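You operate a simulated robot arm through the tools that you are given. There is no shell and no other tool. Be economical: measure what you need, move in short steps, check, and stop when the job is done.

You are at the controls of a simulated robot arm. One attempt, no reset.

TASK
Change the pump from pot to tank, flush the line clear and set the dial to 3.0.
Fine: WATER 1 valve shut, WATER 2 valve left open; flush with the yellow button into the cup until the stream is plain water; shut the CUP valve after.

Only the result counts: the job must be done as asked and must still hold three seconds after the hand-in. Knocking over, shifting, dropping, spilling or breaking anything else fails it.

THE ROBOT
A 6-joint arm with a two-finger parallel gripper, fixed in place. Base frame: the origin is at the foot of the arm, x ahead of it, y to its left, z up. Readings come in mm, degrees, newtons and seconds.
With the tool pointing down near the work surface it reaches from about 340 to 820 mm from the base axis. Its first joint turns from -166.0 to 166.0 degrees. Payload 3.91 kg.
Tool frame: the origin (TCP) lies between the finger pads and is the grasp point; the fingertips stand 30 mm ahead of it; z points along the fingers, y is the line along which they close. The gripper opens to 110 mm. The fingers are 20 mm wide and 10 mm thick; the gripper's body (48 by 112 mm) begins 55 mm behind the TCP.
Orientation is that of the tool frame in the base frame, as a unit quaternion [x, y, z, w]. With the fingers straight down and closing along the base's y, the tool's x points along the base's -x, its y along +y and its z along -z.

THE INTERFACE
- The arm moves only by the tool send_rows. Its argument "rows" is one flat list of numbers, 7 for each row, row after row: the shift along the tool's x, y, z in units of 300 mm (1.0 is 300 mm), then the turn, a rotation vector about the tool's x, y, z in units of 180 degrees (1.0 is 180 degrees), then the gripper command, from -1 (shut) to 1 (fully open), values between in proportion. In form: [tx, ty, tz, ax, ay, az, jaw, tx, ty, tz, ax, ay, az, jaw, ...]. A call has 1 to 20 rows; each row is the pose to reach, as a shift and turn from the pose commanded when the call began, along the tool's axes at that moment. A call with a number of a shift or a turn outside -1 to 1 is refused whole. Each row takes 0.2 s and may step no farther than 50 mm and 8.6 degrees from the row before; otherwise, or with a gripper value out of range, the whole call is refused. Where a pose cannot be reached the arm comes as near as it can. A force on the tool above 90 N (or 10 N above the force at the start of the call, whichever is more), or a blocked arm, ends the call early, and 0.2 s more pass. The fingers move at their own pace (about 45 mm/s each) and stop on an object; they squeeze with about 28 N. The grip force told is the motor's: it shows also when the fingers shut on nothing. Time passes only in rows, and 0.2 s behind the last, so rows that repeat a pose let the fingers close. The reply holds the time, the measured pose of the TCP, the force on the tool along the base axes, the opening and the grip force, in the units named above and with some noise, with the torque about the TCP (base axes, N m) and any sound that the robot's microphone picked up.
- Cameras (640 x 400 px; columns grow to the right, rows downward): "scene" is fixed at [47.8, 500.1, 1311.2]; the picture's right is [0.86, -0.52, 0.00], its down [-0.27, -0.45, -0.85] and it looks along [0.44, 0.73, -0.52] (base axes); focal length 214 px, centre (320, 200). "wrist" rides on the gripper at [77, 7, -115] in the tool frame; the picture's right is [-0.09, 1.00, 0.00], its down [-0.80, -0.07, -0.59] and it looks along [-0.59, -0.05, 0.80] (tool axes); focal length 270 px, centre (320, 200). There is no depth. A picture from a camera that has moved, and an enlarged one, comes with that camera's place and axes in the base frame and with its lens.
- grab_frame(camera): a new picture of that camera. It takes no simulated time.
- slide_trunk(by): slides the trunk up (or, below 0, down) by that many mm; the arm rides with it, the base frame stays. It gives what a move gives, with no picture.
- enlarge(camera, box): a new picture of the part [left, top, right, bottom] of that camera's present view, enlarged. It takes no simulated time.
- sign_off(): hands the job in; it is judged then, once.

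Work in short steps. Places have to be worked out from the pictures, the camera data and where the tool is seen: move nearer, look again, correct. Check each grasp and each placing, and mend what went wrong. You have 120 turns and 76 pictures in all, those below and enlarged ones among them. Open the gripper and draw the arm clear of the work before you hand the job in, unless the task says otherwise; then end with one line.

The tools are called after "Call:" as a command line: name --argument value ..., lists and objects as JSON in quotes. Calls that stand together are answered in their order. send_rows: Moves the arm, as the interface text tells. Its arguments: {"type":"object","properties":{"rows":{"type":"array"}},"required":["rows"]} The other tools are called the same way: slide_trunk (by) slides the trunk up or down; grab_frame (camera) takes a picture; enlarge (camera, box) takes an enlarged picture of a part of a camera's view; sign_off () hands the job in.

At the start:

```text
time: 0.0
eef_pos: [474.9, 143.2, 1086.0]
ee_rot: [0.0, 1.0, -0.001, 0.0]
ft_force: [-0.5, -0.4, -0.5]
torque: [0.02, -0.02, -0.02]
opening: 109.8
grasp_force: 0.0
trunk travel left (down, up): [-400.0, 210.0]
```

scene: 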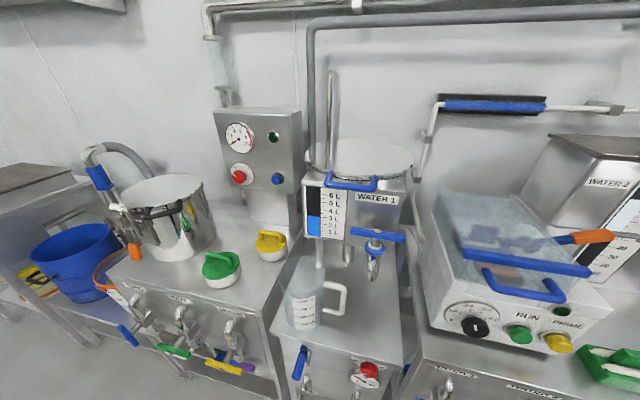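
wrist: 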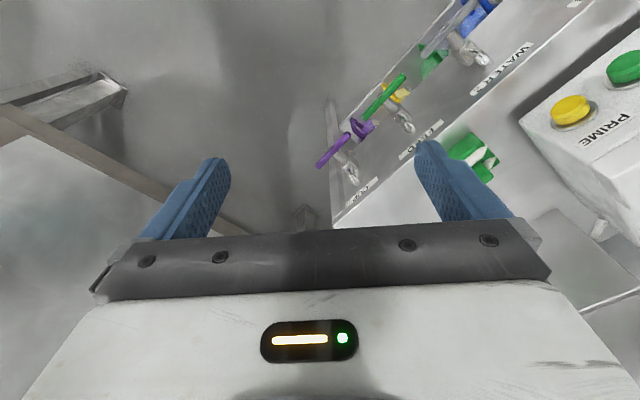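

The scene is cluttered, so I'll enlarge the main parts to read the labels before moving.

Call:
enlarge --camera "scene" --box '[400, 180, 640, 400]'

Call:
enlarge --camera "scene" --box '[260, 150, 440, 400]'

Call:
enlarge --camera "scene" --box '[60, 200, 300, 400]'

Call:
enlarge --camera "wrist" --box '[300, 0, 640, 240]'

```text
1.82 times, centred on (520, 290) of scene
camera zoom: at [47.8, 500.1, 1311.2], right [0.86, -0.52, 0.0], down [-0.27, -0.45, -0.85], along [0.44, 0.73, -0.52], focal length 390 px, centre (-44, 36)
```

zoom: 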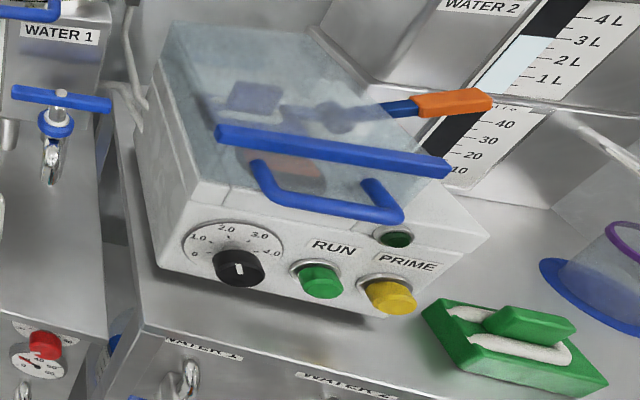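

```text
1.60 times, centred on (350, 275) of scene
camera zoom: at [47.8, 500.1, 1311.2], right [0.86, -0.52, 0.0], down [-0.27, -0.45, -0.85], along [0.44, 0.73, -0.52], focal length 343 px, centre (272, 80)
```

zoom: 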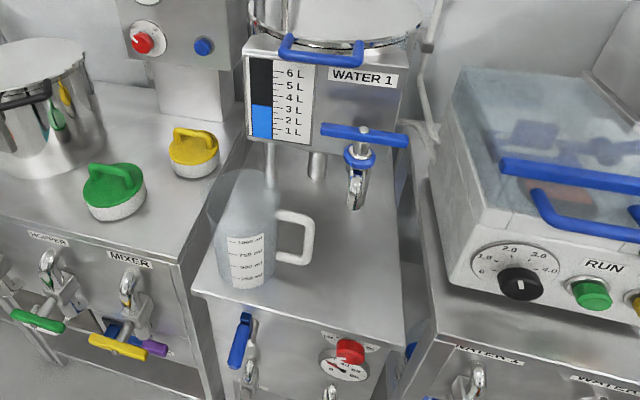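

```text
2.00 times, centred on (180, 300) of scene
camera zoom: at [47.8, 500.1, 1311.2], right [0.86, -0.52, 0.0], down [-0.27, -0.45, -0.85], along [0.44, 0.73, -0.52], focal length 429 px, centre (600, 0)
```

zoom: 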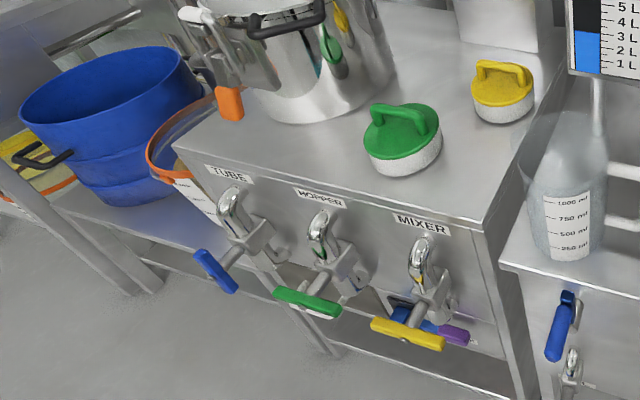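

```text
1.67 times, centred on (470, 120) of wrist
camera zoom: at [398.9, 151.4, 1200.4], right [0.09, 1.0, 0.0], down [0.8, -0.07, 0.59], along [0.59, -0.05, -0.8], focal length 450 px, centre (70, 333)
```

zoom: 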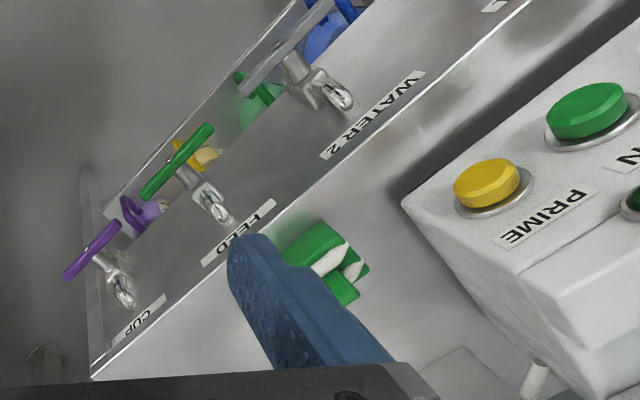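

Triangulating PRIME gives about (528, 441, 880). The bench front runs diagonally, roughly along x+y=905, facing the base. I'll yaw the tool 135° so that its x-axis points into the bench. Later I'll pitch it up so the camera sees the panel upright.

Call:
send_rows --rows '[0, 0, 0, 0, 0, 0.047, -1, 0, 0, 0, 0, 0, 0.094, -1, 0, 0, 0, 0, 0, 0.141, -1, 0, 0, 0, 0, 0, 0.188, -1, 0, 0, 0, 0, 0, 0.235, -1, 0, 0, 0, 0, 0, 0.282, -1, 0, 0, 0, 0, 0, 0.329, -1, 0, 0, 0, 0, 0, 0.376, -1, 0, 0, 0, 0, 0, 0.423, -1, 0, 0, 0, 0, 0, 0.47, -1, 0, 0, 0, 0, 0, 0.517, -1, 0, 0, 0, 0, 0, 0.564, -1, 0, 0, 0, 0, 0, 0.611, -1, 0, 0, 0, 0, 0, 0.658, -1, 0, 0, 0, 0, 0, 0.705, -1, 0, 0, 0, 0, 0, 0.75, -1]'

```text
time: 3.4
eef_pos: [476.2, 142.5, 1086.7]
ee_rot: [0.924, 0.382, 0.0, 0.0]
ft_force: [-0.4, 0.5, -0.2]
torque: [-0.03, 0.03, -0.03]
opening: 0.0
grasp_force: 27.7
trunk travel left (down, up): [-400.0, 210.0]
```

Yaw is as planned. Now I'll pitch +90° about tool y so the fingers point into the bench with the camera above them.

Call:
send_rows --rows '[0, 0, 0, 0, 0.046, 0, -1, 0, 0, 0, 0, 0.092, 0, -1, 0, 0, 0, 0, 0.138, 0, -1, 0, 0, 0, 0, 0.184, 0, -1, 0, 0, 0, 0, 0.23, 0, -1, 0, 0, 0, 0, 0.276, 0, -1, 0, 0, 0, 0, 0.322, 0, -1, 0, 0, 0, 0, 0.368, 0, -1, 0, 0, 0, 0, 0.414, 0, -1, 0, 0, 0, 0, 0.46, 0, -1, 0, 0, 0, 0, 0.5, 0, -1]'

Call:
grab_frame --camera "wrist"

```text
time: 5.8
eef_pos: [476.9, 143.6, 1086.5]
ee_rot: [0.653, 0.27, 0.654, -0.271]
ft_force: [0.0, 0.4, 0.1]
torque: [0.01, 0.01, -0.01]
opening: 0.0
grasp_force: 27.5
trunk travel left (down, up): [-400.0, 210.0]
```

```text
69 pictures are left
camera wrist: at [401.5, 58.2, 1162.8], right [0.7, -0.7, -0.09], down [-0.47, -0.37, -0.8], along [0.53, 0.61, -0.59], focal length 270 px, centre (320, 200)
```

wrist: 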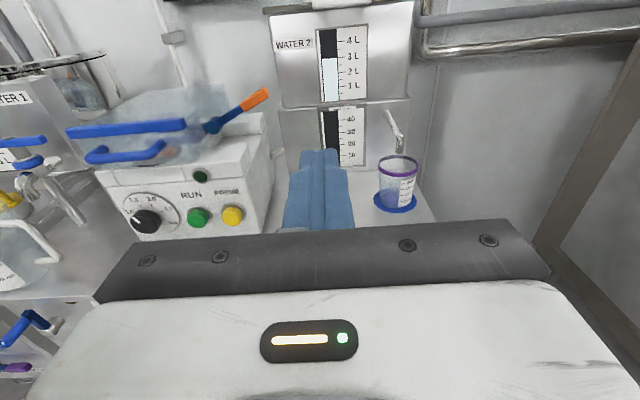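

The view is upright now: pump, WATER 2 tank, and a purple-ringed cup under a tap. I'll lower the trunk to see the valve panel.

Call:
slide_trunk --by -220

Call:
grab_frame --camera "wrist"

```text
time: 8.1
eef_pos: [476.8, 143.9, 866.7]
ee_rot: [0.653, 0.271, 0.653, -0.271]
ft_force: [0.3, 0.3, -0.2]
torque: [-0.03, -0.01, -0.03]
opening: 0.0
grasp_force: 27.9
trunk travel left (down, up): [-180.0, 430.0]
```

```text
68 pictures are left
camera wrist: at [401.4, 58.5, 943.2], right [0.7, -0.7, -0.09], down [-0.47, -0.37, -0.8], along [0.53, 0.61, -0.59], focal length 270 px, centre (320, 200)
```

wrist: 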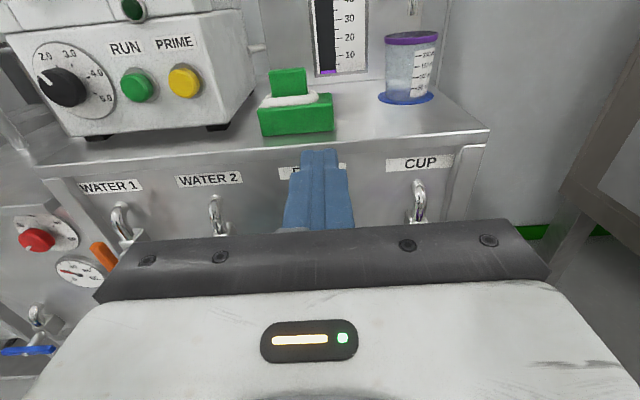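

The valves hang below the labels and the gripper hides them. I'll go lower for a look.

Call:
slide_trunk --by -130

Call:
grab_frame --camera "wrist"

```text
time: 9.7
eef_pos: [477.0, 142.4, 737.2]
ee_rot: [0.653, 0.271, 0.653, -0.271]
ft_force: [-0.2, 0.8, 0.2]
torque: [-0.01, 0.02, 0.09]
opening: 0.0
grasp_force: 28.2
trunk travel left (down, up): [-50.0, 560.0]
```

```text
67 pictures are left
camera wrist: at [401.4, 58.5, 813.3], right [0.7, -0.7, -0.09], down [-0.47, -0.37, -0.8], along [0.53, 0.61, -0.59], focal length 270 px, centre (320, 200)
```

wrist: 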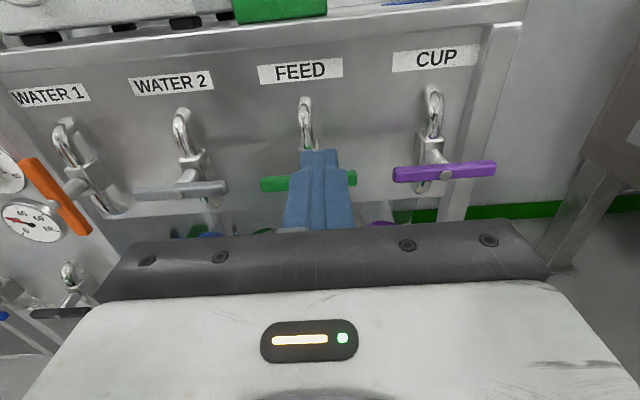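

WATER 1 (orange) looks roughly vertical and the other three look horizontal. I'll shift about 180 mm left to see WATER 1 and WATER 2 properly.

Call:
send_rows --rows '[0, -0.15, 0, 0, 0, 0, -1, 0, -0.3, 0, 0, 0, 0, -1, 0, -0.45, 0, 0, 0, 0, -1, 0, -0.6, 0, 0, 0, 0, -1, 0, -0.7, 0, 0, 0, 0, -1]'

Call:
grab_frame --camera "wrist"

```text
time: 10.9
eef_pos: [418.4, 285.2, 771.4]
ee_rot: [0.653, 0.272, 0.652, -0.271]
ft_force: [0.1, -0.9, 0.3]
torque: [-0.02, 0.02, -0.01]
opening: 0.0
grasp_force: 27.9
out of reach, approached as far as the arm can: row 1, 2, 3, 4, 5
trunk travel left (down, up): [-50.0, 560.0]
```

```text
66 pictures are left
camera wrist: at [343.0, 199.1, 847.9], right [0.71, -0.7, -0.09], down [-0.47, -0.37, -0.8], along [0.53, 0.61, -0.59], focal length 270 px, centre (320, 200)
```

wrist: 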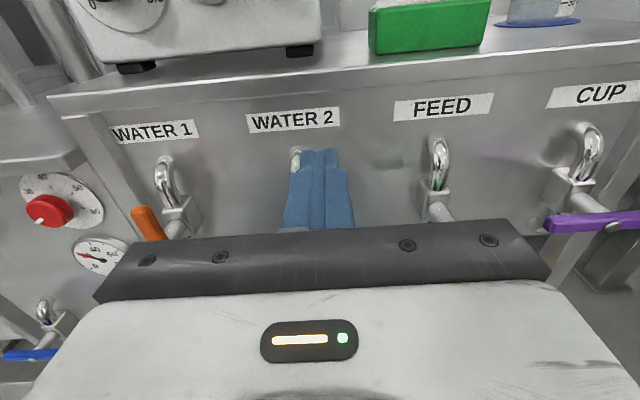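

The arm couldn't reach that pose and drifted 60 mm forward. I'll check the scene camera for clearance and for the valve handles.

Call:
grab_frame --camera "scene"

```text
65 pictures are left
```

scene: 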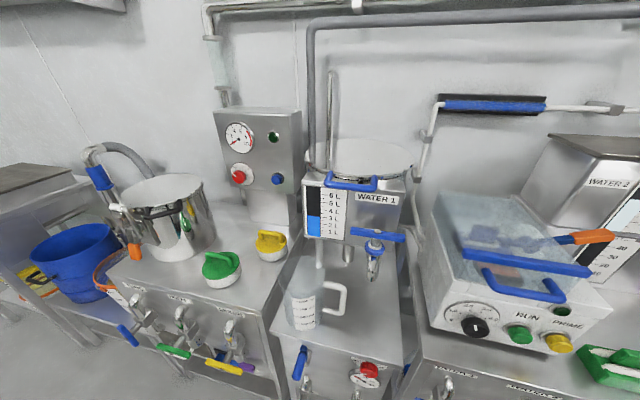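

The arm is outside the scene view, so that camera shows no conflict. I'll go back to the earlier spot and enlarge the left valves from there.

Call:
send_rows --rows '[0, 0.15, -0.08, 0, 0, 0, -1, -0.03, 0.3, -0.16, 0, 0, 0, -1, -0.06, 0.42, -0.2, 0, 0, 0, -1, -0.11, 0.42, -0.2, 0, 0, 0, -1]'

Call:
enlarge --camera "wrist" --box '[0, 40, 300, 240]'

Call:
enlarge --camera "wrist" --box '[240, 40, 540, 240]'

```text
refused: row 1 steps farther than a row can; nothing moved
```

```text
2.00 times, centred on (150, 140) of wrist
camera zoom: at [343.0, 199.1, 847.9], right [0.71, -0.7, -0.09], down [-0.47, -0.37, -0.8], along [0.53, 0.61, -0.59], focal length 541 px, centre (660, 320)
```

zoom: 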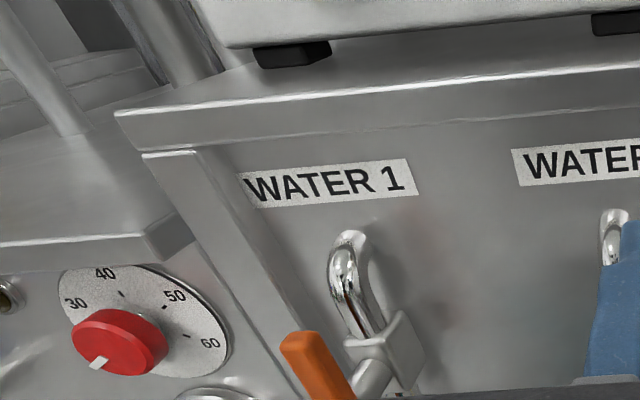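

```text
2.00 times, centred on (390, 140) of wrist
camera zoom: at [343.0, 199.1, 847.9], right [0.71, -0.7, -0.09], down [-0.47, -0.37, -0.8], along [0.53, 0.61, -0.59], focal length 541 px, centre (180, 320)
```

zoom: 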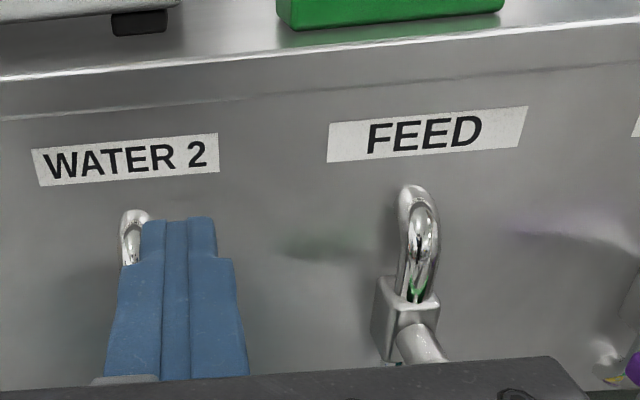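

That step was just over 50 mm, so I'll use smaller ones and check the reading.

Call:
send_rows --rows '[0, 0.14, -0.06, 0, 0, 0, -1, 0, 0.28, -0.12, 0, 0, 0, -1, 0, 0.42, -0.18, 0, 0, 0, -1]'

Call:
enlarge --camera "wrist" --box '[0, 40, 300, 240]'

```text
time: 11.7
eef_pos: [471.1, 156.2, 775.0]
ee_rot: [0.654, 0.271, 0.653, -0.271]
ft_force: [-0.4, 0.3, -0.7]
torque: [0.03, 0.01, -0.04]
opening: 0.0
grasp_force: 28.2
out of reach, approached as far as the arm can: row 1
trunk travel left (down, up): [-50.0, 560.0]
```

```text
2.00 times, centred on (150, 140) of wrist
camera zoom: at [395.4, 70.9, 851.8], right [0.7, -0.7, -0.09], down [-0.47, -0.37, -0.8], along [0.53, 0.61, -0.59], focal length 541 px, centre (660, 320)
```

zoom: 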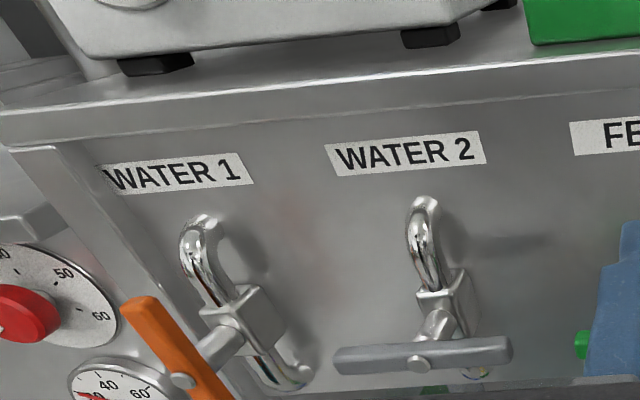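

I read WATER 1 as open (handle along the pipe) and WATER 2, FEED and CUP as shut (handles across). I need exact handle positions, so I'll take one picture here and one after moving 150 mm right.

Call:
enlarge --camera "wrist" --box '[0, 80, 240, 230]'

Call:
send_rows --rows '[-0.02, 0.14, 0, 0, 0, 0, -1, -0.04, 0.28, 0, 0, 0, 0, -1, -0.06, 0.42, 0, 0, 0, 0, -1, -0.08, 0.5, 0, 0, 0, 0, -1]'

Call:
grab_frame --camera "wrist"

```text
2.67 times, centred on (120, 155) of wrist
camera zoom: at [395.4, 70.9, 851.8], right [0.7, -0.7, -0.09], down [-0.47, -0.37, -0.8], along [0.53, 0.61, -0.59], focal length 721 px, centre (853, 320)
```

zoom: 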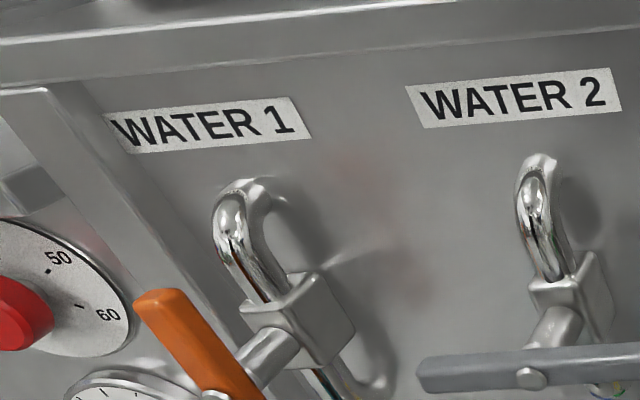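

```text
time: 12.7
eef_pos: [580.5, 51.6, 755.5]
ee_rot: [0.653, 0.271, 0.653, -0.271]
ft_force: [-0.1, -0.3, 0.0]
torque: [0.0, 0.0, -0.03]
opening: 0.1
grasp_force: 28.2
trunk travel left (down, up): [-50.0, 560.0]
```

```text
60 pictures are left
camera wrist: at [504.9, -33.1, 831.1], right [0.7, -0.7, -0.09], down [-0.47, -0.37, -0.8], along [0.53, 0.61, -0.59], focal length 270 px, centre (320, 200)
```

wrist: 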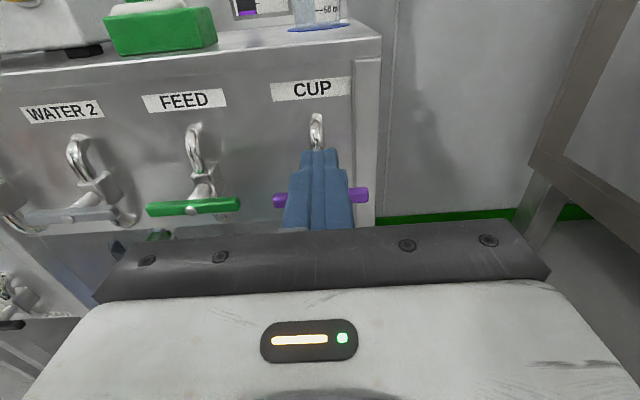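

Triangulated in bench axes (u to the right, v into the bench), the handles sit at v≈584, z≈647. WATER 2 is at u≈60, FEED 214, CUP 365 and WATER 1 about -92. Now I'll move forward a bit and left towards WATER 1, keeping above handle level.

Call:
send_rows --rows '[0, -0.08, 0.12, 0, 0, 0, -1, 0, -0.2, 0.2, 0, 0, 0, -1, 0, -0.35, 0.2, 0, 0, 0, -1, 0, -0.5, 0.2, 0, 0, 0, -1, 0, -0.65, 0.2, 0, 0, 0, -1, 0, -0.8, 0.2, 0, 0, 0, -1, 0, -0.95, 0.2, 0, 0, 0, -1]'

Call:
grab_frame --camera "wrist"

```text
time: 14.3
eef_pos: [425.9, 288.3, 758.6]
ee_rot: [0.653, 0.273, 0.652, -0.272]
ft_force: [-0.2, 0.0, 0.3]
torque: [0.0, 0.0, 0.01]
opening: 0.0
grasp_force: 28.0
out of reach, approached as far as the arm can: row 7
trunk travel left (down, up): [-50.0, 560.0]
```

```text
59 pictures are left
camera wrist: at [349.9, 201.9, 834.1], right [0.71, -0.7, -0.09], down [-0.47, -0.37, -0.8], along [0.53, 0.61, -0.59], focal length 270 px, centre (320, 200)
```

wrist: 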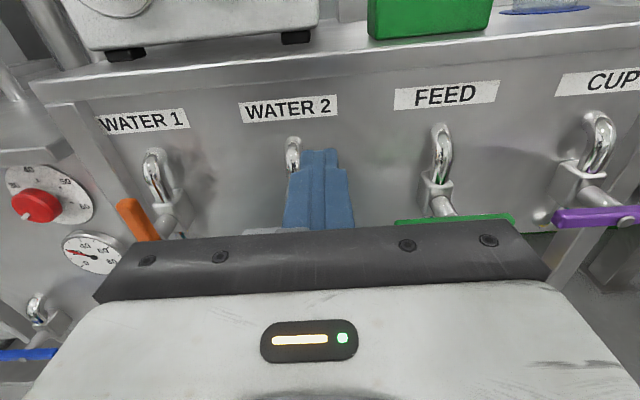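

Horizontal reach needs a radius of about 515 or more. At v≈535 WATER 1 is reachable and the fingertips still clear the handles, so I'll slide there with the gripper half open.

Call:
send_rows --rows '[0, -0.03, 0.1, 0, 0, 0, 0.2, 0, -0.15, 0.1, 0, 0, 0, 0.2, 0, -0.3, 0.1, 0, 0, 0, 0.2, 0, -0.45, 0.1, 0, 0, 0, 0.2, 0, -0.6, 0.1, 0, 0, 0, 0.2]'

Call:
grab_frame --camera "wrist"

```text
time: 15.5
eef_pos: [440.6, 300.9, 769.6]
ee_rot: [0.653, 0.273, 0.652, -0.273]
ft_force: [1.2, -0.3, 1.6]
torque: [-0.01, 0.01, -0.01]
opening: 66.0
grasp_force: 0.1
out of reach, approached as far as the arm can: row 1, 2, 3, 4, 5
trunk travel left (down, up): [-50.0, 560.0]
```

```text
58 pictures are left
camera wrist: at [365.5, 215.3, 846.5], right [0.71, -0.7, -0.09], down [-0.47, -0.38, -0.8], along [0.53, 0.61, -0.59], focal length 270 px, centre (320, 200)
```

wrist: 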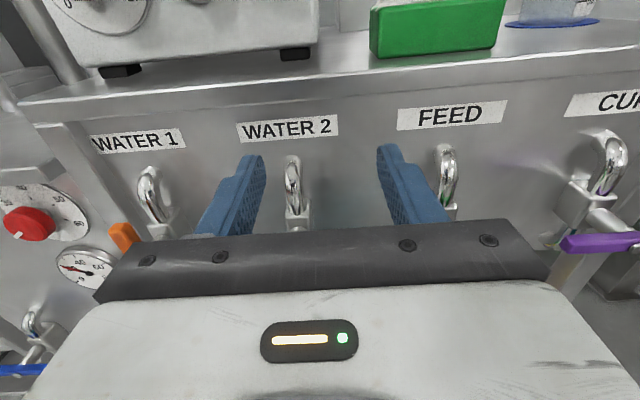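

Leftward motion is blocked because the arm is folded too tightly. I'll raise the trunk 250 mm and reach down instead, which should unfold it.

Call:
slide_trunk --by 250

Call:
send_rows --rows '[-0.15, 0, 0, 0, 0, 0, 0.2, -0.3, 0, 0, 0, 0, 0, 0.2, -0.45, 0, 0, 0, 0, 0, 0.2, -0.6, 0, 0, 0, 0, 0, 0.2, -0.75, 0, 0, 0, 0, 0, 0.2]'

```text
time: 18.1
eef_pos: [440.0, 300.7, 1019.8]
ee_rot: [0.653, 0.274, 0.652, -0.273]
ft_force: [-0.2, -0.5, -0.7]
torque: [-0.02, 0.0, -0.01]
opening: 65.8
grasp_force: 0.1
trunk travel left (down, up): [-300.0, 310.0]
```

```text
time: 19.3
eef_pos: [447.5, 287.3, 794.7]
ee_rot: [0.652, 0.276, 0.65, -0.275]
ft_force: [0.2, -0.3, 0.3]
torque: [0.0, 0.04, 0.02]
opening: 66.0
grasp_force: 0.1
out of reach, approached as far as the arm can: row 1, 2, 3, 4, 5
trunk travel left (down, up): [-300.0, 310.0]
```

The block is probably the last joint's limit: camera-up with the tool pointing radially puts it near 180°. I'll roll -90° about tool z so the camera sits on the left and that joint backs off.

Call:
send_rows --rows '[0, 0, 0, 0, 0, -0.046, 0.2, 0, 0, 0, 0, 0, -0.092, 0.2, 0, 0, 0, 0, 0, -0.138, 0.2, 0, 0, 0, 0, 0, -0.184, 0.2, 0, 0, 0, 0, 0, -0.23, 0.2, 0, 0, 0, 0, 0, -0.276, 0.2, 0, 0, 0, 0, 0, -0.322, 0.2, 0, 0, 0, 0, 0, -0.368, 0.2, 0, 0, 0, 0, 0, -0.414, 0.2, 0, 0, 0, 0, 0, -0.46, 0.2, 0, 0, 0, 0, 0, -0.5, 0.2]'

Call:
grab_frame --camera "wrist"

```text
time: 21.7
eef_pos: [449.1, 286.7, 795.1]
ee_rot: [0.266, 0.656, 0.654, 0.267]
ft_force: [0.5, 0.8, 0.5]
torque: [0.01, 0.02, -0.01]
opening: 66.2
grasp_force: 0.0
trunk travel left (down, up): [-300.0, 310.0]
```

```text
57 pictures are left
camera wrist: at [314.8, 259.8, 801.0], right [0.06, -0.06, 1.0], down [0.16, -0.98, -0.07], along [0.99, 0.16, -0.05], focal length 270 px, centre (320, 200)
```

wrist: 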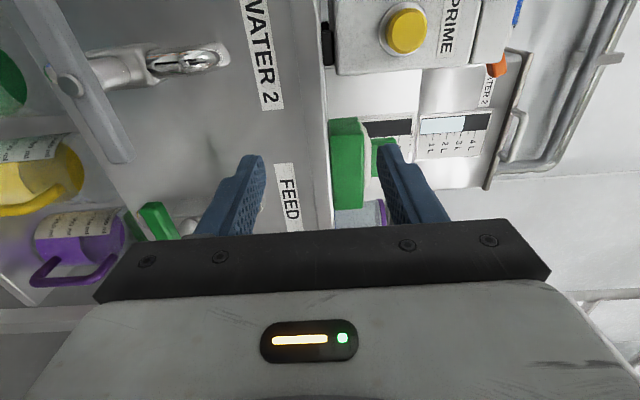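

Orientation is good (camera left; image right is up, image down is rightward). I'll roll another -90° so the fingers close horizontally, while moving left to WATER 1.

Call:
send_rows --rows '[0.063, 0, 0, 0, 0, -0.046, 0.2, 0.126, 0, 0, 0, 0, -0.092, 0.2, 0.189, 0, 0, 0, 0, -0.138, 0.2, 0.252, 0, 0, 0, 0, -0.184, 0.2, 0.315, 0, 0, 0, 0, -0.23, 0.2, 0.378, 0, 0, 0, 0, -0.276, 0.2, 0.441, 0, 0, 0, 0, -0.322, 0.2, 0.504, 0, 0, 0, 0, -0.368, 0.2, 0.567, 0, 0, 0, 0, -0.414, 0.2, 0.63, 0, 0, 0, 0, -0.46, 0.2, 0.69, 0, 0, 0, 0, -0.5, 0.2]'

Call:
grab_frame --camera "wrist"

```text
time: 24.1
eef_pos: [430.0, 325.9, 838.4]
ee_rot: [-0.272, 0.664, 0.331, 0.613]
ft_force: [0.7, 0.1, -0.3]
torque: [0.0, 0.0, -0.02]
opening: 66.1
grasp_force: 0.0
out of reach, approached as far as the arm can: row 1, 2, 3, 4, 5, 6, 7, 8, 9, 10, 11
trunk travel left (down, up): [-300.0, 310.0]
```

```text
56 pictures are left
camera wrist: at [345.4, 245.7, 765.3], right [-0.76, 0.62, 0.19], down [-0.24, -0.54, 0.81], along [0.61, 0.56, 0.56], focal length 270 px, centre (320, 200)
```

wrist: 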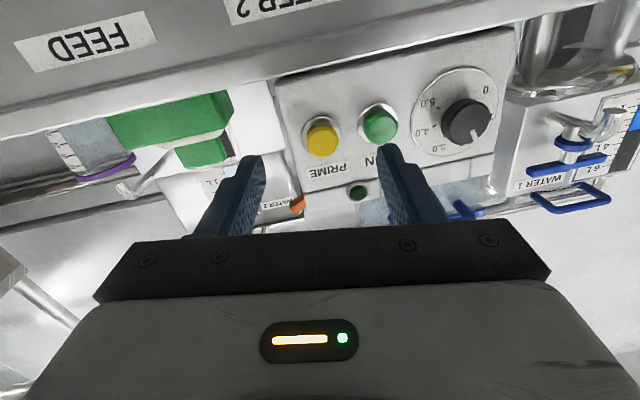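

The solver treats the clipped pose as commanded, and the limit looks like a minimum wrist–shoulder distance, which eases lower down. I'll go down, then left to in front of WATER 1, and correct the orientation on the way.

Call:
send_rows --rows '[0.15, 0, 0, 0.006, -0.002, -0.007, 0.2, 0.3, 0, 0, 0.012, -0.004, -0.014, 0.2, 0.42, 0.08, 0.01, 0.018, -0.006, -0.02, 0.2, 0.53, 0.17, 0.02, 0.025, -0.008, -0.027, 0.2, 0.6, 0.3, 0.04, 0.031, -0.01, -0.034, 0.2, 0.65, 0.4, 0.05, 0.031, -0.01, -0.034, 0.2, 0.69, 0.478, 0.06, 0.031, -0.01, -0.034, 0.2]'

Call:
grab_frame --camera "wrist"

```text
time: 25.7
eef_pos: [469.3, 361.4, 677.0]
ee_rot: [-0.255, 0.668, 0.357, 0.601]
ft_force: [0.2, 0.3, 0.2]
torque: [0.01, -0.01, 0.01]
opening: 65.9
grasp_force: 0.0
out of reach, approached as far as the arm can: row 1, 2, 3, 4, 5, 6, 7
trunk travel left (down, up): [-300.0, 310.0]
```

```text
55 pictures are left
camera wrist: at [381.7, 283.1, 603.4], right [-0.75, 0.61, 0.26], down [-0.2, -0.58, 0.79], along [0.63, 0.54, 0.56], focal length 270 px, centre (320, 200)
```

wrist: 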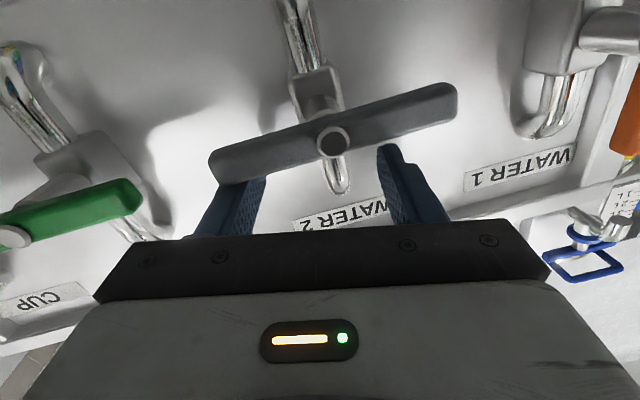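

The arm has drifted until the fingers sit just above the WATER 2 bar, without contact, and it still won't pass u≈75. That looks like the wrong wrist branch. I'll retreat straight back and up, return to tool-down, then pitch up again with the tool exactly radial.

Call:
send_rows --rows '[-0.02, 0, -0.12, 0, 0, 0, 0.2, -0.04, 0, -0.26, 0, 0, 0, 0.2, -0.1, 0, -0.38, 0, 0, 0, 0.2]'

Call:
slide_trunk --by 300

```text
time: 26.5
eef_pos: [413.0, 312.0, 723.1]
ee_rot: [-0.236, 0.677, 0.362, 0.595]
ft_force: [0.6, 1.1, -0.9]
torque: [0.02, -0.01, -0.02]
opening: 65.8
grasp_force: 0.1
out of reach, approached as far as the arm can: row 1, 2, 3
trunk travel left (down, up): [-300.0, 310.0]
```

```text
time: 29.5
eef_pos: [411.0, 311.2, 1022.8]
ee_rot: [-0.237, 0.677, 0.362, 0.596]
ft_force: [-0.3, 0.6, -1.2]
torque: [0.01, 0.01, 0.02]
opening: 66.1
grasp_force: 0.1
trunk travel left (down, up): [-600.0, 10.0]
```

Clear of the panel and up high. Now I'll pitch back down to vertical (+90° about tool y).

Call:
send_rows --rows '[0, 0, 0, 0, 0.046, 0, 0.2, 0, 0, 0, 0, 0.092, 0, 0.2, 0, 0, 0, 0, 0.138, 0, 0.2, 0, 0, 0, 0, 0.184, 0, 0.2, 0, 0, 0, 0, 0.23, 0, 0.2, 0, 0, 0, 0, 0.276, 0, 0.2, 0, 0, 0, 0, 0.322, 0, 0.2, 0, 0, 0, 0, 0.368, 0, 0.2, 0, 0, 0, 0, 0.414, 0, 0.2, 0, 0, 0, 0, 0.46, 0, 0.2, 0, 0, 0, 0, 0.5, 0, 0.2]'

```text
time: 31.9
eef_pos: [412.5, 312.5, 1022.4]
ee_rot: [-0.423, 0.9, 0.089, -0.059]
ft_force: [-0.2, 0.5, 0.5]
torque: [-0.01, -0.01, -0.02]
opening: 65.8
grasp_force: 0.0
trunk travel left (down, up): [-600.0, 10.0]
```

Nearly vertical. I'll correct the orientation to exactly tool-down with x pointing back along -v, and move onto the 45° radial line.

Call:
send_rows --rows '[0.03, 0.08, 0.018, 0.022, -0.004, 0.01, 0.2, 0.06, 0.16, 0.036, 0.045, -0.009, 0.02, 0.2, 0.088, 0.239, 0.054, 0.067, -0.013, 0.0296, 0.2]'

```text
time: 32.7
eef_pos: [338.5, 338.7, 1022.5]
ee_rot: [-0.383, 0.924, 0.0, 0.001]
ft_force: [0.8, 1.1, -0.6]
torque: [-0.02, 0.0, 0.03]
opening: 65.9
grasp_force: 0.2
trunk travel left (down, up): [-600.0, 10.0]
```

Exactly radial and tool-down. Now I'll pitch the fingers up to horizontal in-plane (-90° about y), moving forward slightly.

Call:
send_rows --rows '[-0.015, 0, 0, 0, -0.046, 0, 0.2, -0.03, 0, 0, 0, -0.092, 0, 0.2, -0.045, 0, 0, 0, -0.138, 0, 0.2, -0.06, 0, 0, 0, -0.184, 0, 0.2, -0.075, 0, 0, 0, -0.23, 0, 0.2, -0.09, 0, 0, 0, -0.276, 0, 0.2, -0.105, 0, 0, 0, -0.322, 0, 0.2, -0.12, 0, 0, 0, -0.368, 0, 0.2, -0.135, 0, 0, 0, -0.414, 0, 0.2, -0.15, 0, 0, 0, -0.46, 0, 0.2, -0.16, 0, 0, 0, -0.5, 0, 0.2]'

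```text
time: 35.1
eef_pos: [371.6, 370.6, 1023.5]
ee_rot: [-0.27, 0.652, 0.271, 0.655]
ft_force: [0.5, 0.2, 0.2]
torque: [-0.01, 0.02, 0.0]
opening: 66.2
grasp_force: 0.0
out of reach, approached as far as the arm can: row 3, 4
trunk travel left (down, up): [-600.0, 10.0]
```

The pose is right: radial, camera below. Now I'll move left 92 mm and slide the trunk down in front of WATER 1.

Call:
send_rows --rows '[0, 0.15, 0, 0, 0, 0, 0.2, 0, 0.3, 0, 0, 0, 0, 0.2]'

Call:
slide_trunk --by -340

Call:
grab_frame --camera "wrist"

```text
time: 35.7
eef_pos: [307.5, 437.9, 1024.9]
ee_rot: [-0.271, 0.652, 0.271, 0.654]
ft_force: [-0.4, 0.1, -0.3]
torque: [0.03, 0.01, 0.0]
opening: 66.1
grasp_force: 0.1
trunk travel left (down, up): [-600.0, 10.0]
```

```text
time: 39.0
eef_pos: [306.8, 435.8, 684.3]
ee_rot: [-0.271, 0.652, 0.271, 0.654]
ft_force: [-0.6, -0.4, 0.6]
torque: [-0.01, 0.01, -0.04]
opening: 65.6
grasp_force: 0.1
trunk travel left (down, up): [-260.0, 350.0]
```

```text
54 pictures are left
camera wrist: at [222.0, 361.3, 606.4], right [-0.7, 0.7, 0.09], down [-0.37, -0.47, 0.8], along [0.6, 0.53, 0.59], focal length 270 px, centre (320, 200)
```

wrist: 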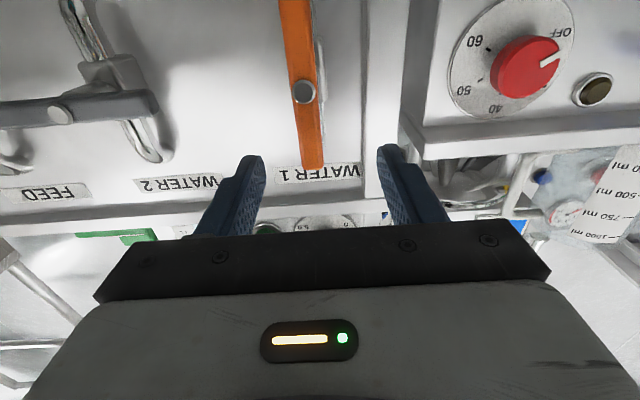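

Good view: WATER 1's bar is vertical at about u=-84, z=649. I'll lower 35 mm, shift 6 mm right, then advance to straddle the bar.

Call:
send_rows --rows '[0.117, -0.022, 0, 0, 0, 0, 0.2, 0.117, -0.022, 0.09, 0, 0, 0, 0.2, 0.117, -0.022, 0.17, 0, 0, 0, 0.2]'

Call:
grab_frame --camera "wrist"

```text
time: 39.8
eef_pos: [348.3, 468.7, 648.8]
ee_rot: [-0.271, 0.652, 0.271, 0.654]
ft_force: [-0.2, 0.1, -0.6]
torque: [0.0, 0.01, 0.0]
opening: 66.0
grasp_force: 0.1
trunk travel left (down, up): [-260.0, 350.0]
```

```text
53 pictures are left
camera wrist: at [263.6, 393.7, 571.4], right [-0.7, 0.7, 0.09], down [-0.37, -0.47, 0.8], along [0.6, 0.53, 0.59], focal length 270 px, centre (320, 200)
```

wrist: 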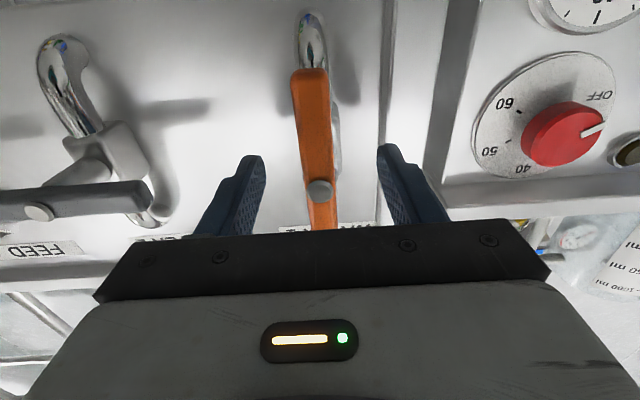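

The cap is at u≈-86, v≈577, z≈648, centred between the fingers. I'll advance 4 mm and close.

Call:
send_rows --rows '[0.003, 0, 0.013, 0, 0, 0, -1, 0.003, 0, 0.013, 0, 0, 0, -1, 0.003, 0, 0.013, 0, 0, 0, -1, 0.003, 0, 0.013, 0, 0, 0, -1, 0.003, 0, 0.013, 0, 0, 0, -1]'

```text
time: 41.0
eef_pos: [350.5, 471.5, 647.9]
ee_rot: [-0.27, 0.652, 0.27, 0.655]
ft_force: [-2.0, 3.7, -0.8]
torque: [0.02, -0.01, -0.39]
opening: 19.4
grasp_force: 45.2
trunk travel left (down, up): [-260.0, 350.0]
```

Gripped at 19 mm with little side load. I'll test a clockwise turn in small steps.

Call:
send_rows --rows '[0, 0, 0, 0, 0, 0.04, -1, 0, 0, 0, 0, 0, 0.08, -1, 0, 0, 0, 0, 0, 0.12, -1]'

Call:
grab_frame --camera "wrist"

```text
time: 41.8
eef_pos: [350.7, 472.3, 648.7]
ee_rot: [-0.142, 0.691, 0.389, 0.592]
ft_force: [6.1, 22.1, 0.4]
torque: [-0.65, 0.62, -0.01]
opening: 19.5
grasp_force: 45.3
trunk travel left (down, up): [-260.0, 350.0]
```

```text
52 pictures are left
camera wrist: at [245.7, 416.3, 577.9], right [-0.63, 0.63, 0.45], down [-0.17, -0.68, 0.72], along [0.76, 0.38, 0.53], focal length 270 px, centre (320, 200)
```

wrist: 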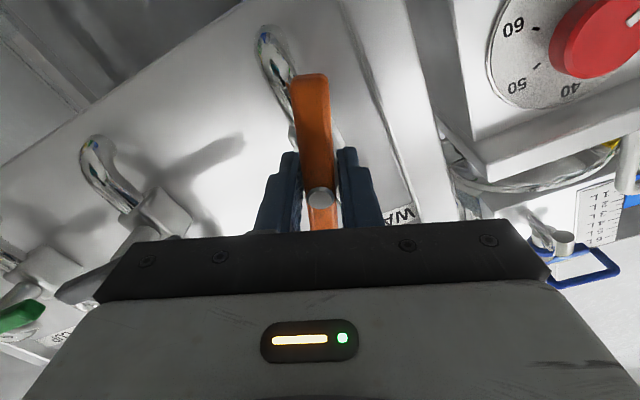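

The bar is turning with the gripper at low torque. I'll continue to 90°.

Call:
send_rows --rows '[0, 0, 0, 0, 0, 0.045, -1, 0, 0, 0, 0, 0, 0.09, -1, 0, 0, 0, 0, 0, 0.135, -1, 0, 0, 0, 0, 0, 0.18, -1, 0, 0, 0, 0, 0, 0.225, -1, 0, 0, 0, 0, 0, 0.27, -1, 0, 0, 0, 0, 0, 0.315, -1, 0, 0, 0, 0, 0, 0.35, -1, 0, 0, 0, 0, 0, 0.38, -1]'

Call:
grab_frame --camera "wrist"

```text
time: 43.8
eef_pos: [350.3, 472.9, 650.0]
ee_rot: [0.269, 0.652, 0.655, 0.27]
ft_force: [-4.3, 31.1, 20.2]
torque: [-0.31, -0.08, 0.22]
opening: 20.0
grasp_force: 44.4
trunk travel left (down, up): [-260.0, 350.0]
```

```text
51 pictures are left
camera wrist: at [214.9, 446.2, 655.1], right [0.06, -0.07, 1.0], down [0.15, -0.99, -0.07], along [0.99, 0.15, -0.05], focal length 270 px, centre (320, 200)
```

wrist: 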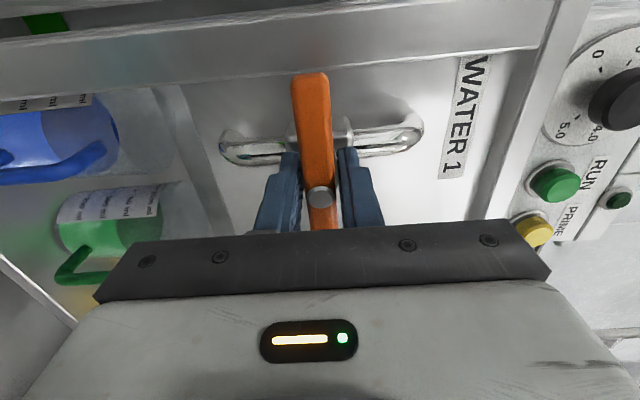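

WATER 1's bar is now across the pipe, so it's shut. I'll release, back off 55 mm and move right to WATER 2.

Call:
send_rows --rows '[0, 0, 0, 0, 0, 0, 0.2, 0, 0, 0, 0, 0, 0, 0.2, 0, 0, 0, 0, 0, 0, 0.2, 0, 0, 0, 0, 0, 0, 0.2, 0, 0, -0.1, 0, 0, 0, 0.2, 0, 0, -0.18, 0, 0, 0, 0.2, -0.16, 0, -0.18, 0, 0, 0, 0.2, -0.32, 0, -0.18, 0, 0, 0, 0.2, -0.48, 0, -0.18, 0, 0, 0, 0.2]'

Call:
grab_frame --camera "wrist"

```text
time: 45.8
eef_pos: [417.7, 330.4, 650.7]
ee_rot: [0.269, 0.653, 0.654, 0.272]
ft_force: [0.2, 0.0, -0.7]
torque: [-0.03, 0.03, 0.0]
opening: 66.0
grasp_force: 0.0
trunk travel left (down, up): [-260.0, 350.0]
```

```text
50 pictures are left
camera wrist: at [282.6, 304.3, 657.1], right [0.06, -0.06, 1.0], down [0.15, -0.99, -0.07], along [0.99, 0.15, -0.05], focal length 270 px, centre (320, 200)
```

wrist: 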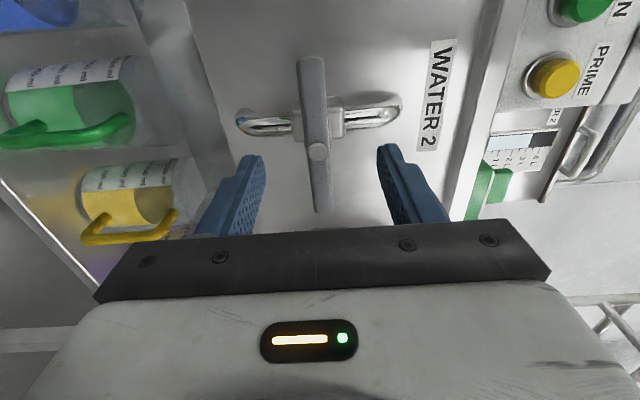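

WATER 2's cap is at about u=65, z=649. I'll advance and grip it.

Call:
send_rows --rows '[-0.01, -0.005, 0.09, 0, 0, 0, 0.2, -0.01, -0.005, 0.175, 0, 0, 0, 0.2, -0.01, -0.005, 0.175, 0, 0, 0, -1, -0.01, -0.005, 0.175, 0, 0, 0, -1, -0.01, -0.005, 0.175, 0, 0, 0, -1, -0.01, -0.005, 0.175, 0, 0, 0, -1, -0.01, -0.005, 0.175, 0, 0, 0, -1]'

Call:
grab_frame --camera "wrist"

```text
time: 47.4
eef_pos: [455.1, 367.7, 649.3]
ee_rot: [0.269, 0.652, 0.654, 0.272]
ft_force: [4.2, 3.6, 10.8]
torque: [-0.34, 0.33, 0.1]
opening: 19.9
grasp_force: 44.7
trunk travel left (down, up): [-260.0, 350.0]
```

```text
49 pictures are left
camera wrist: at [320.2, 341.3, 655.0], right [0.06, -0.07, 1.0], down [0.15, -0.99, -0.07], along [0.99, 0.15, -0.05], focal length 270 px, centre (320, 200)
```

wrist: 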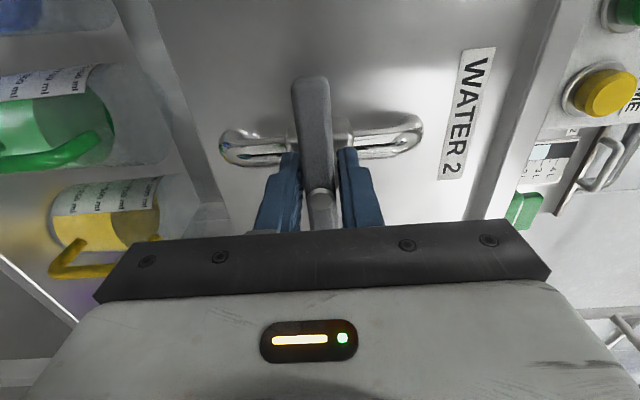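

Gripped. I'll turn it counter-clockwise, starting with a 22° test.

Call:
send_rows --rows '[0, 0, 0, 0, 0, -0.04, -1, 0, 0, 0, 0, 0, -0.08, -1, 0, 0, 0, 0, 0, -0.12, -1]'

```text
time: 48.2
eef_pos: [456.2, 367.6, 649.2]
ee_rot: [0.142, 0.69, 0.593, 0.391]
ft_force: [20.1, 16.8, 17.7]
torque: [-0.35, 0.31, 0.13]
opening: 19.8
grasp_force: 45.3
trunk travel left (down, up): [-260.0, 350.0]
```

Torque is low with no stop, so I'll continue to 90°.

Call:
send_rows --rows '[0, 0, 0, 0, 0, -0.045, -1, 0, 0, 0, 0, 0, -0.09, -1, 0, 0, 0, 0, 0, -0.135, -1, 0, 0, 0, 0, 0, -0.18, -1, 0, 0, 0, 0, 0, -0.225, -1, 0, 0, 0, 0, 0, -0.27, -1, 0, 0, 0, 0, 0, -0.315, -1, 0, 0, 0, 0, 0, -0.35, -1, 0, 0, 0, 0, 0, -0.38, -1]'

Call:
grab_frame --camera "wrist"

```text
time: 50.2
eef_pos: [457.2, 364.9, 646.9]
ee_rot: [-0.269, 0.652, 0.27, 0.655]
ft_force: [46.5, -4.5, 15.7]
torque: [0.78, -0.67, -0.13]
opening: 19.5
grasp_force: 44.7
trunk travel left (down, up): [-260.0, 350.0]
```

```text
48 pictures are left
camera wrist: at [371.3, 290.2, 568.3], right [-0.7, 0.71, 0.09], down [-0.38, -0.47, 0.8], along [0.61, 0.53, 0.6], focal length 270 px, centre (320, 200)
```

wrist: 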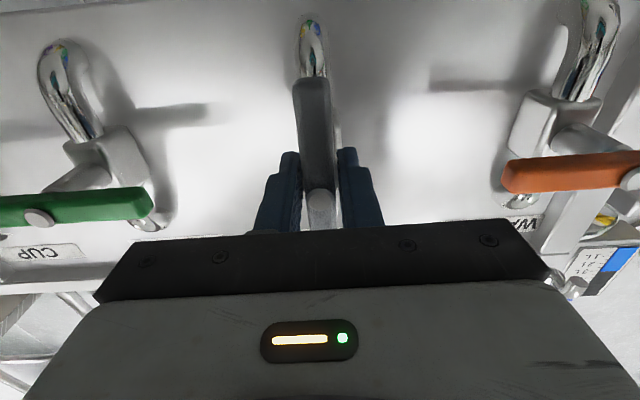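

WATER 2 is vertical (open). I'll release, back off and roll back to camera-left before moving to CUP.

Call:
send_rows --rows '[0, 0, 0, 0, 0, 0, 0.2, 0, 0, 0, 0, 0, 0, 0.2, 0, 0, 0, 0, 0, 0, 0.2, 0, 0, 0, 0, 0, 0, 0.2, 0, 0, -0.1, 0, 0, 0, 0.2, 0, 0, -0.18, 0, 0, 0, 0.2, 0, -0.03, -0.18, 0, 0, 0.046, 0.2, 0, -0.06, -0.18, 0, 0, 0.092, 0.2, 0, -0.12, -0.18, 0, 0, 0.138, 0.2, 0, -0.18, -0.18, 0, 0, 0.184, 0.2, 0, -0.25, -0.18, 0, 0, 0.23, 0.2, 0, -0.35, -0.18, 0, 0, 0.276, 0.2, 0, -0.45, -0.18, 0, 0, 0.322, 0.2, 0, -0.55, -0.18, 0, 0, 0.368, 0.2, 0, -0.7, -0.18, 0, 0, 0.414, 0.2, 0, -0.85, -0.18, 0, 0, 0.46, 0.2, 0, -0.98, -0.18, 0, 0, 0.5, 0.2]'

Call:
grab_frame --camera "wrist"

```text
time: 53.8
eef_pos: [624.8, 121.5, 651.1]
ee_rot: [0.27, 0.653, 0.654, 0.27]
ft_force: [0.2, 0.4, 0.4]
torque: [0.01, 0.01, -0.01]
opening: 66.0
grasp_force: 0.0
trunk travel left (down, up): [-260.0, 350.0]
```

```text
47 pictures are left
camera wrist: at [489.5, 95.1, 656.5], right [0.06, -0.06, 1.0], down [0.15, -0.99, -0.07], along [0.99, 0.15, -0.05], focal length 270 px, centre (320, 200)
```

wrist: 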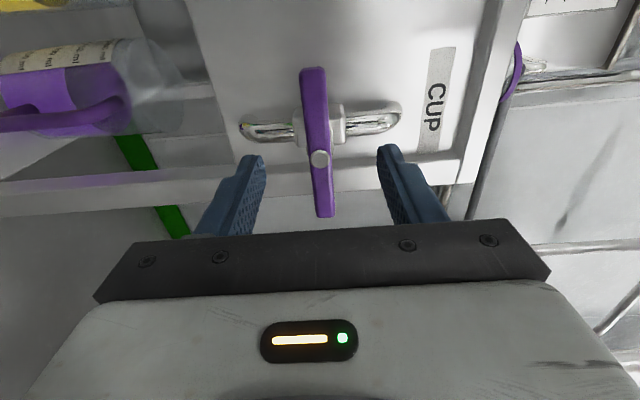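

CUP's cap is at u≈364, z≈649. I'll advance, grip and turn it counter-clockwise to open, the same as WATER 2.

Call:
send_rows --rows '[-0.027, -0.006, 0.09, 0, 0, 0, 0.2, -0.027, -0.006, 0.178, 0, 0, 0, 0.2, -0.027, -0.006, 0.178, 0, 0, 0, -1, -0.027, -0.006, 0.178, 0, 0, 0, -1, -0.027, -0.006, 0.178, 0, 0, 0, -1, -0.027, -0.006, 0.178, 0, 0, 0, -1, -0.027, -0.006, 0.178, 0, 0, 0, -1]'

Call:
send_rows --rows '[0, 0, 0, 0, 0, -0.045, -1, 0, 0, 0, 0, 0, -0.09, -1, 0, 0, 0, 0, 0, -0.135, -1, 0, 0, 0, 0, 0, -0.18, -1, 0, 0, 0, 0, 0, -0.225, -1, 0, 0, 0, 0, 0, -0.27, -1, 0, 0, 0, 0, 0, -0.315, -1, 0, 0, 0, 0, 0, -0.36, -1, 0, 0, 0, 0, 0, -0.405, -1, 0, 0, 0, 0, 0, -0.45, -1, 0, 0, 0, 0, 0, -0.475, -1, 0, 0, 0, 0, 0, -0.5, -1]'

Call:
grab_frame --camera "wrist"

```text
time: 55.4
eef_pos: [669.7, 153.2, 648.7]
ee_rot: [0.269, 0.652, 0.654, 0.272]
ft_force: [3.6, 1.7, 7.7]
torque: [-0.33, 0.34, 0.02]
opening: 19.5
grasp_force: 44.9
trunk travel left (down, up): [-260.0, 350.0]
```

```text
time: 58.0
eef_pos: [667.6, 152.4, 646.4]
ee_rot: [-0.271, 0.651, 0.27, 0.656]
ft_force: [16.6, -1.0, 27.0]
torque: [0.71, -0.76, 0.25]
opening: 19.3
grasp_force: 44.9
trunk travel left (down, up): [-260.0, 350.0]
```

```text
46 pictures are left
camera wrist: at [582.6, 76.3, 568.6], right [-0.7, 0.71, 0.08], down [-0.38, -0.47, 0.8], along [0.6, 0.53, 0.6], focal length 270 px, centre (320, 200)
```

wrist: 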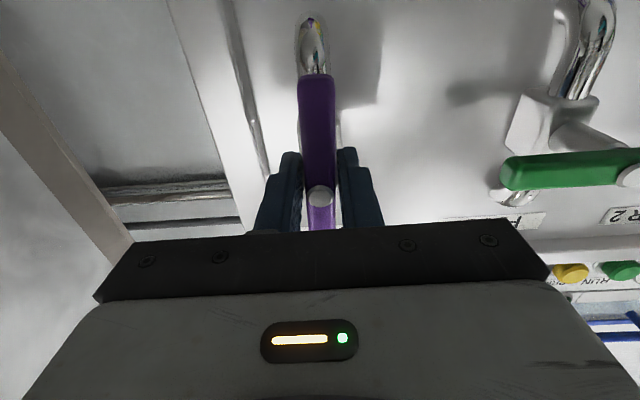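

CUP is open and FEED is still shut. I'll release, back off, roll to camera-left and move back towards u≈62, then raise the trunk to button height.

Call:
send_rows --rows '[0, 0, 0, 0, 0, 0, 0.2, 0, 0, 0, 0, 0, 0, 0.2, 0, 0, 0, 0, 0, 0, 0.2, 0, 0, 0, 0, 0, 0, 0.2, 0, 0, -0.1, 0, 0, 0, 0.2, 0, 0, -0.18, 0, 0, 0, 0.2, 0, 0.03, -0.18, 0, 0, 0.046, -1, 0, 0.06, -0.18, 0, 0, 0.092, -1, 0, 0.12, -0.18, 0, 0, 0.138, -1, 0, 0.18, -0.18, 0, 0, 0.184, -1, 0, 0.25, -0.18, 0, 0, 0.23, -1, 0, 0.35, -0.18, 0, 0, 0.276, -1, 0, 0.45, -0.18, 0, 0, 0.322, -1, 0, 0.55, -0.18, 0, 0, 0.368, -1, 0, 0.7, -0.18, 0, 0, 0.414, -1, 0, 0.85, -0.18, 0, 0, 0.46, -1, 0, 0.98, -0.18, 0, 0, 0.5, -1]'

Call:
slide_trunk --by 230

Call:
grab_frame --camera "wrist"

Call:
grab_frame --camera "scene"

```text
time: 61.6
eef_pos: [419.5, 319.3, 645.9]
ee_rot: [0.271, 0.652, 0.655, 0.27]
ft_force: [-0.2, -0.8, 0.6]
torque: [-0.03, -0.03, 0.02]
opening: 0.3
grasp_force: 28.4
trunk travel left (down, up): [-260.0, 350.0]
```

```text
time: 64.0
eef_pos: [421.1, 320.5, 876.3]
ee_rot: [0.271, 0.652, 0.654, 0.271]
ft_force: [-0.1, -0.3, 0.2]
torque: [0.01, -0.02, 0.02]
opening: 0.0
grasp_force: 27.5
trunk travel left (down, up): [-490.0, 120.0]
```

```text
45 pictures are left
camera wrist: at [285.0, 294.0, 882.6], right [0.06, -0.06, 1.0], down [0.15, -0.99, -0.07], along [0.99, 0.15, -0.05], focal length 270 px, centre (320, 200)
```

wrist: 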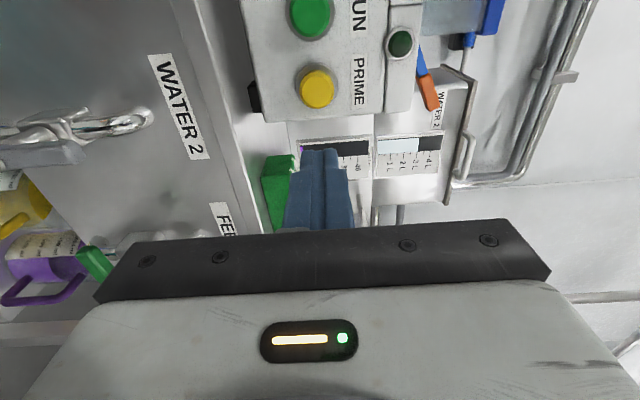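

```text
44 pictures are left
```

scene: 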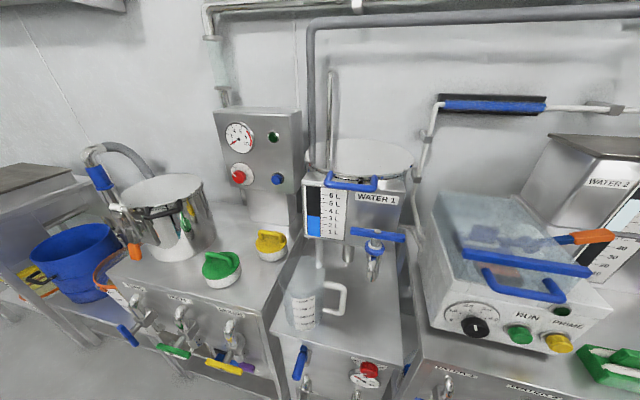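

PRIME triangulates consistently to u≈62, v≈685, z≈876. I'll advance with closed fingers to about 20 mm short of it and check.

Call:
send_rows --rows '[0.03, 0, 0.1, 0, 0, 0, -1, 0.03, 0, 0.22, 0, 0, 0, -1, 0.03, 0, 0.36, 0, 0, 0, -1]'

Call:
grab_frame --camera "wrist"

```text
time: 64.8
eef_pos: [491.2, 400.2, 876.7]
ee_rot: [0.271, 0.652, 0.654, 0.272]
ft_force: [0.3, -0.8, 0.6]
torque: [-0.02, 0.0, 0.0]
opening: 0.4
grasp_force: 28.4
trunk travel left (down, up): [-490.0, 120.0]
```

```text
43 pictures are left
camera wrist: at [355.9, 374.4, 882.2], right [0.06, -0.06, 1.0], down [0.15, -0.99, -0.07], along [0.99, 0.15, -0.05], focal length 270 px, centre (320, 200)
```

wrist: 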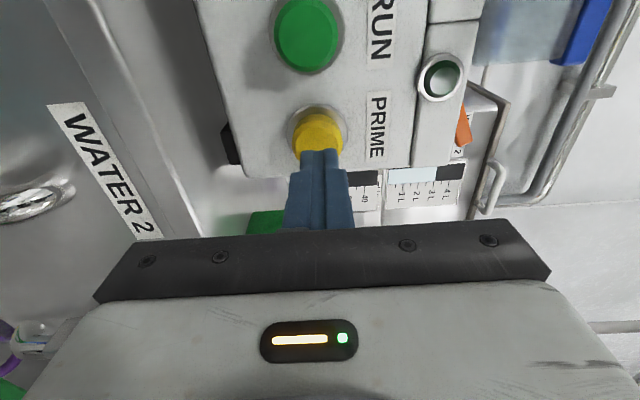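

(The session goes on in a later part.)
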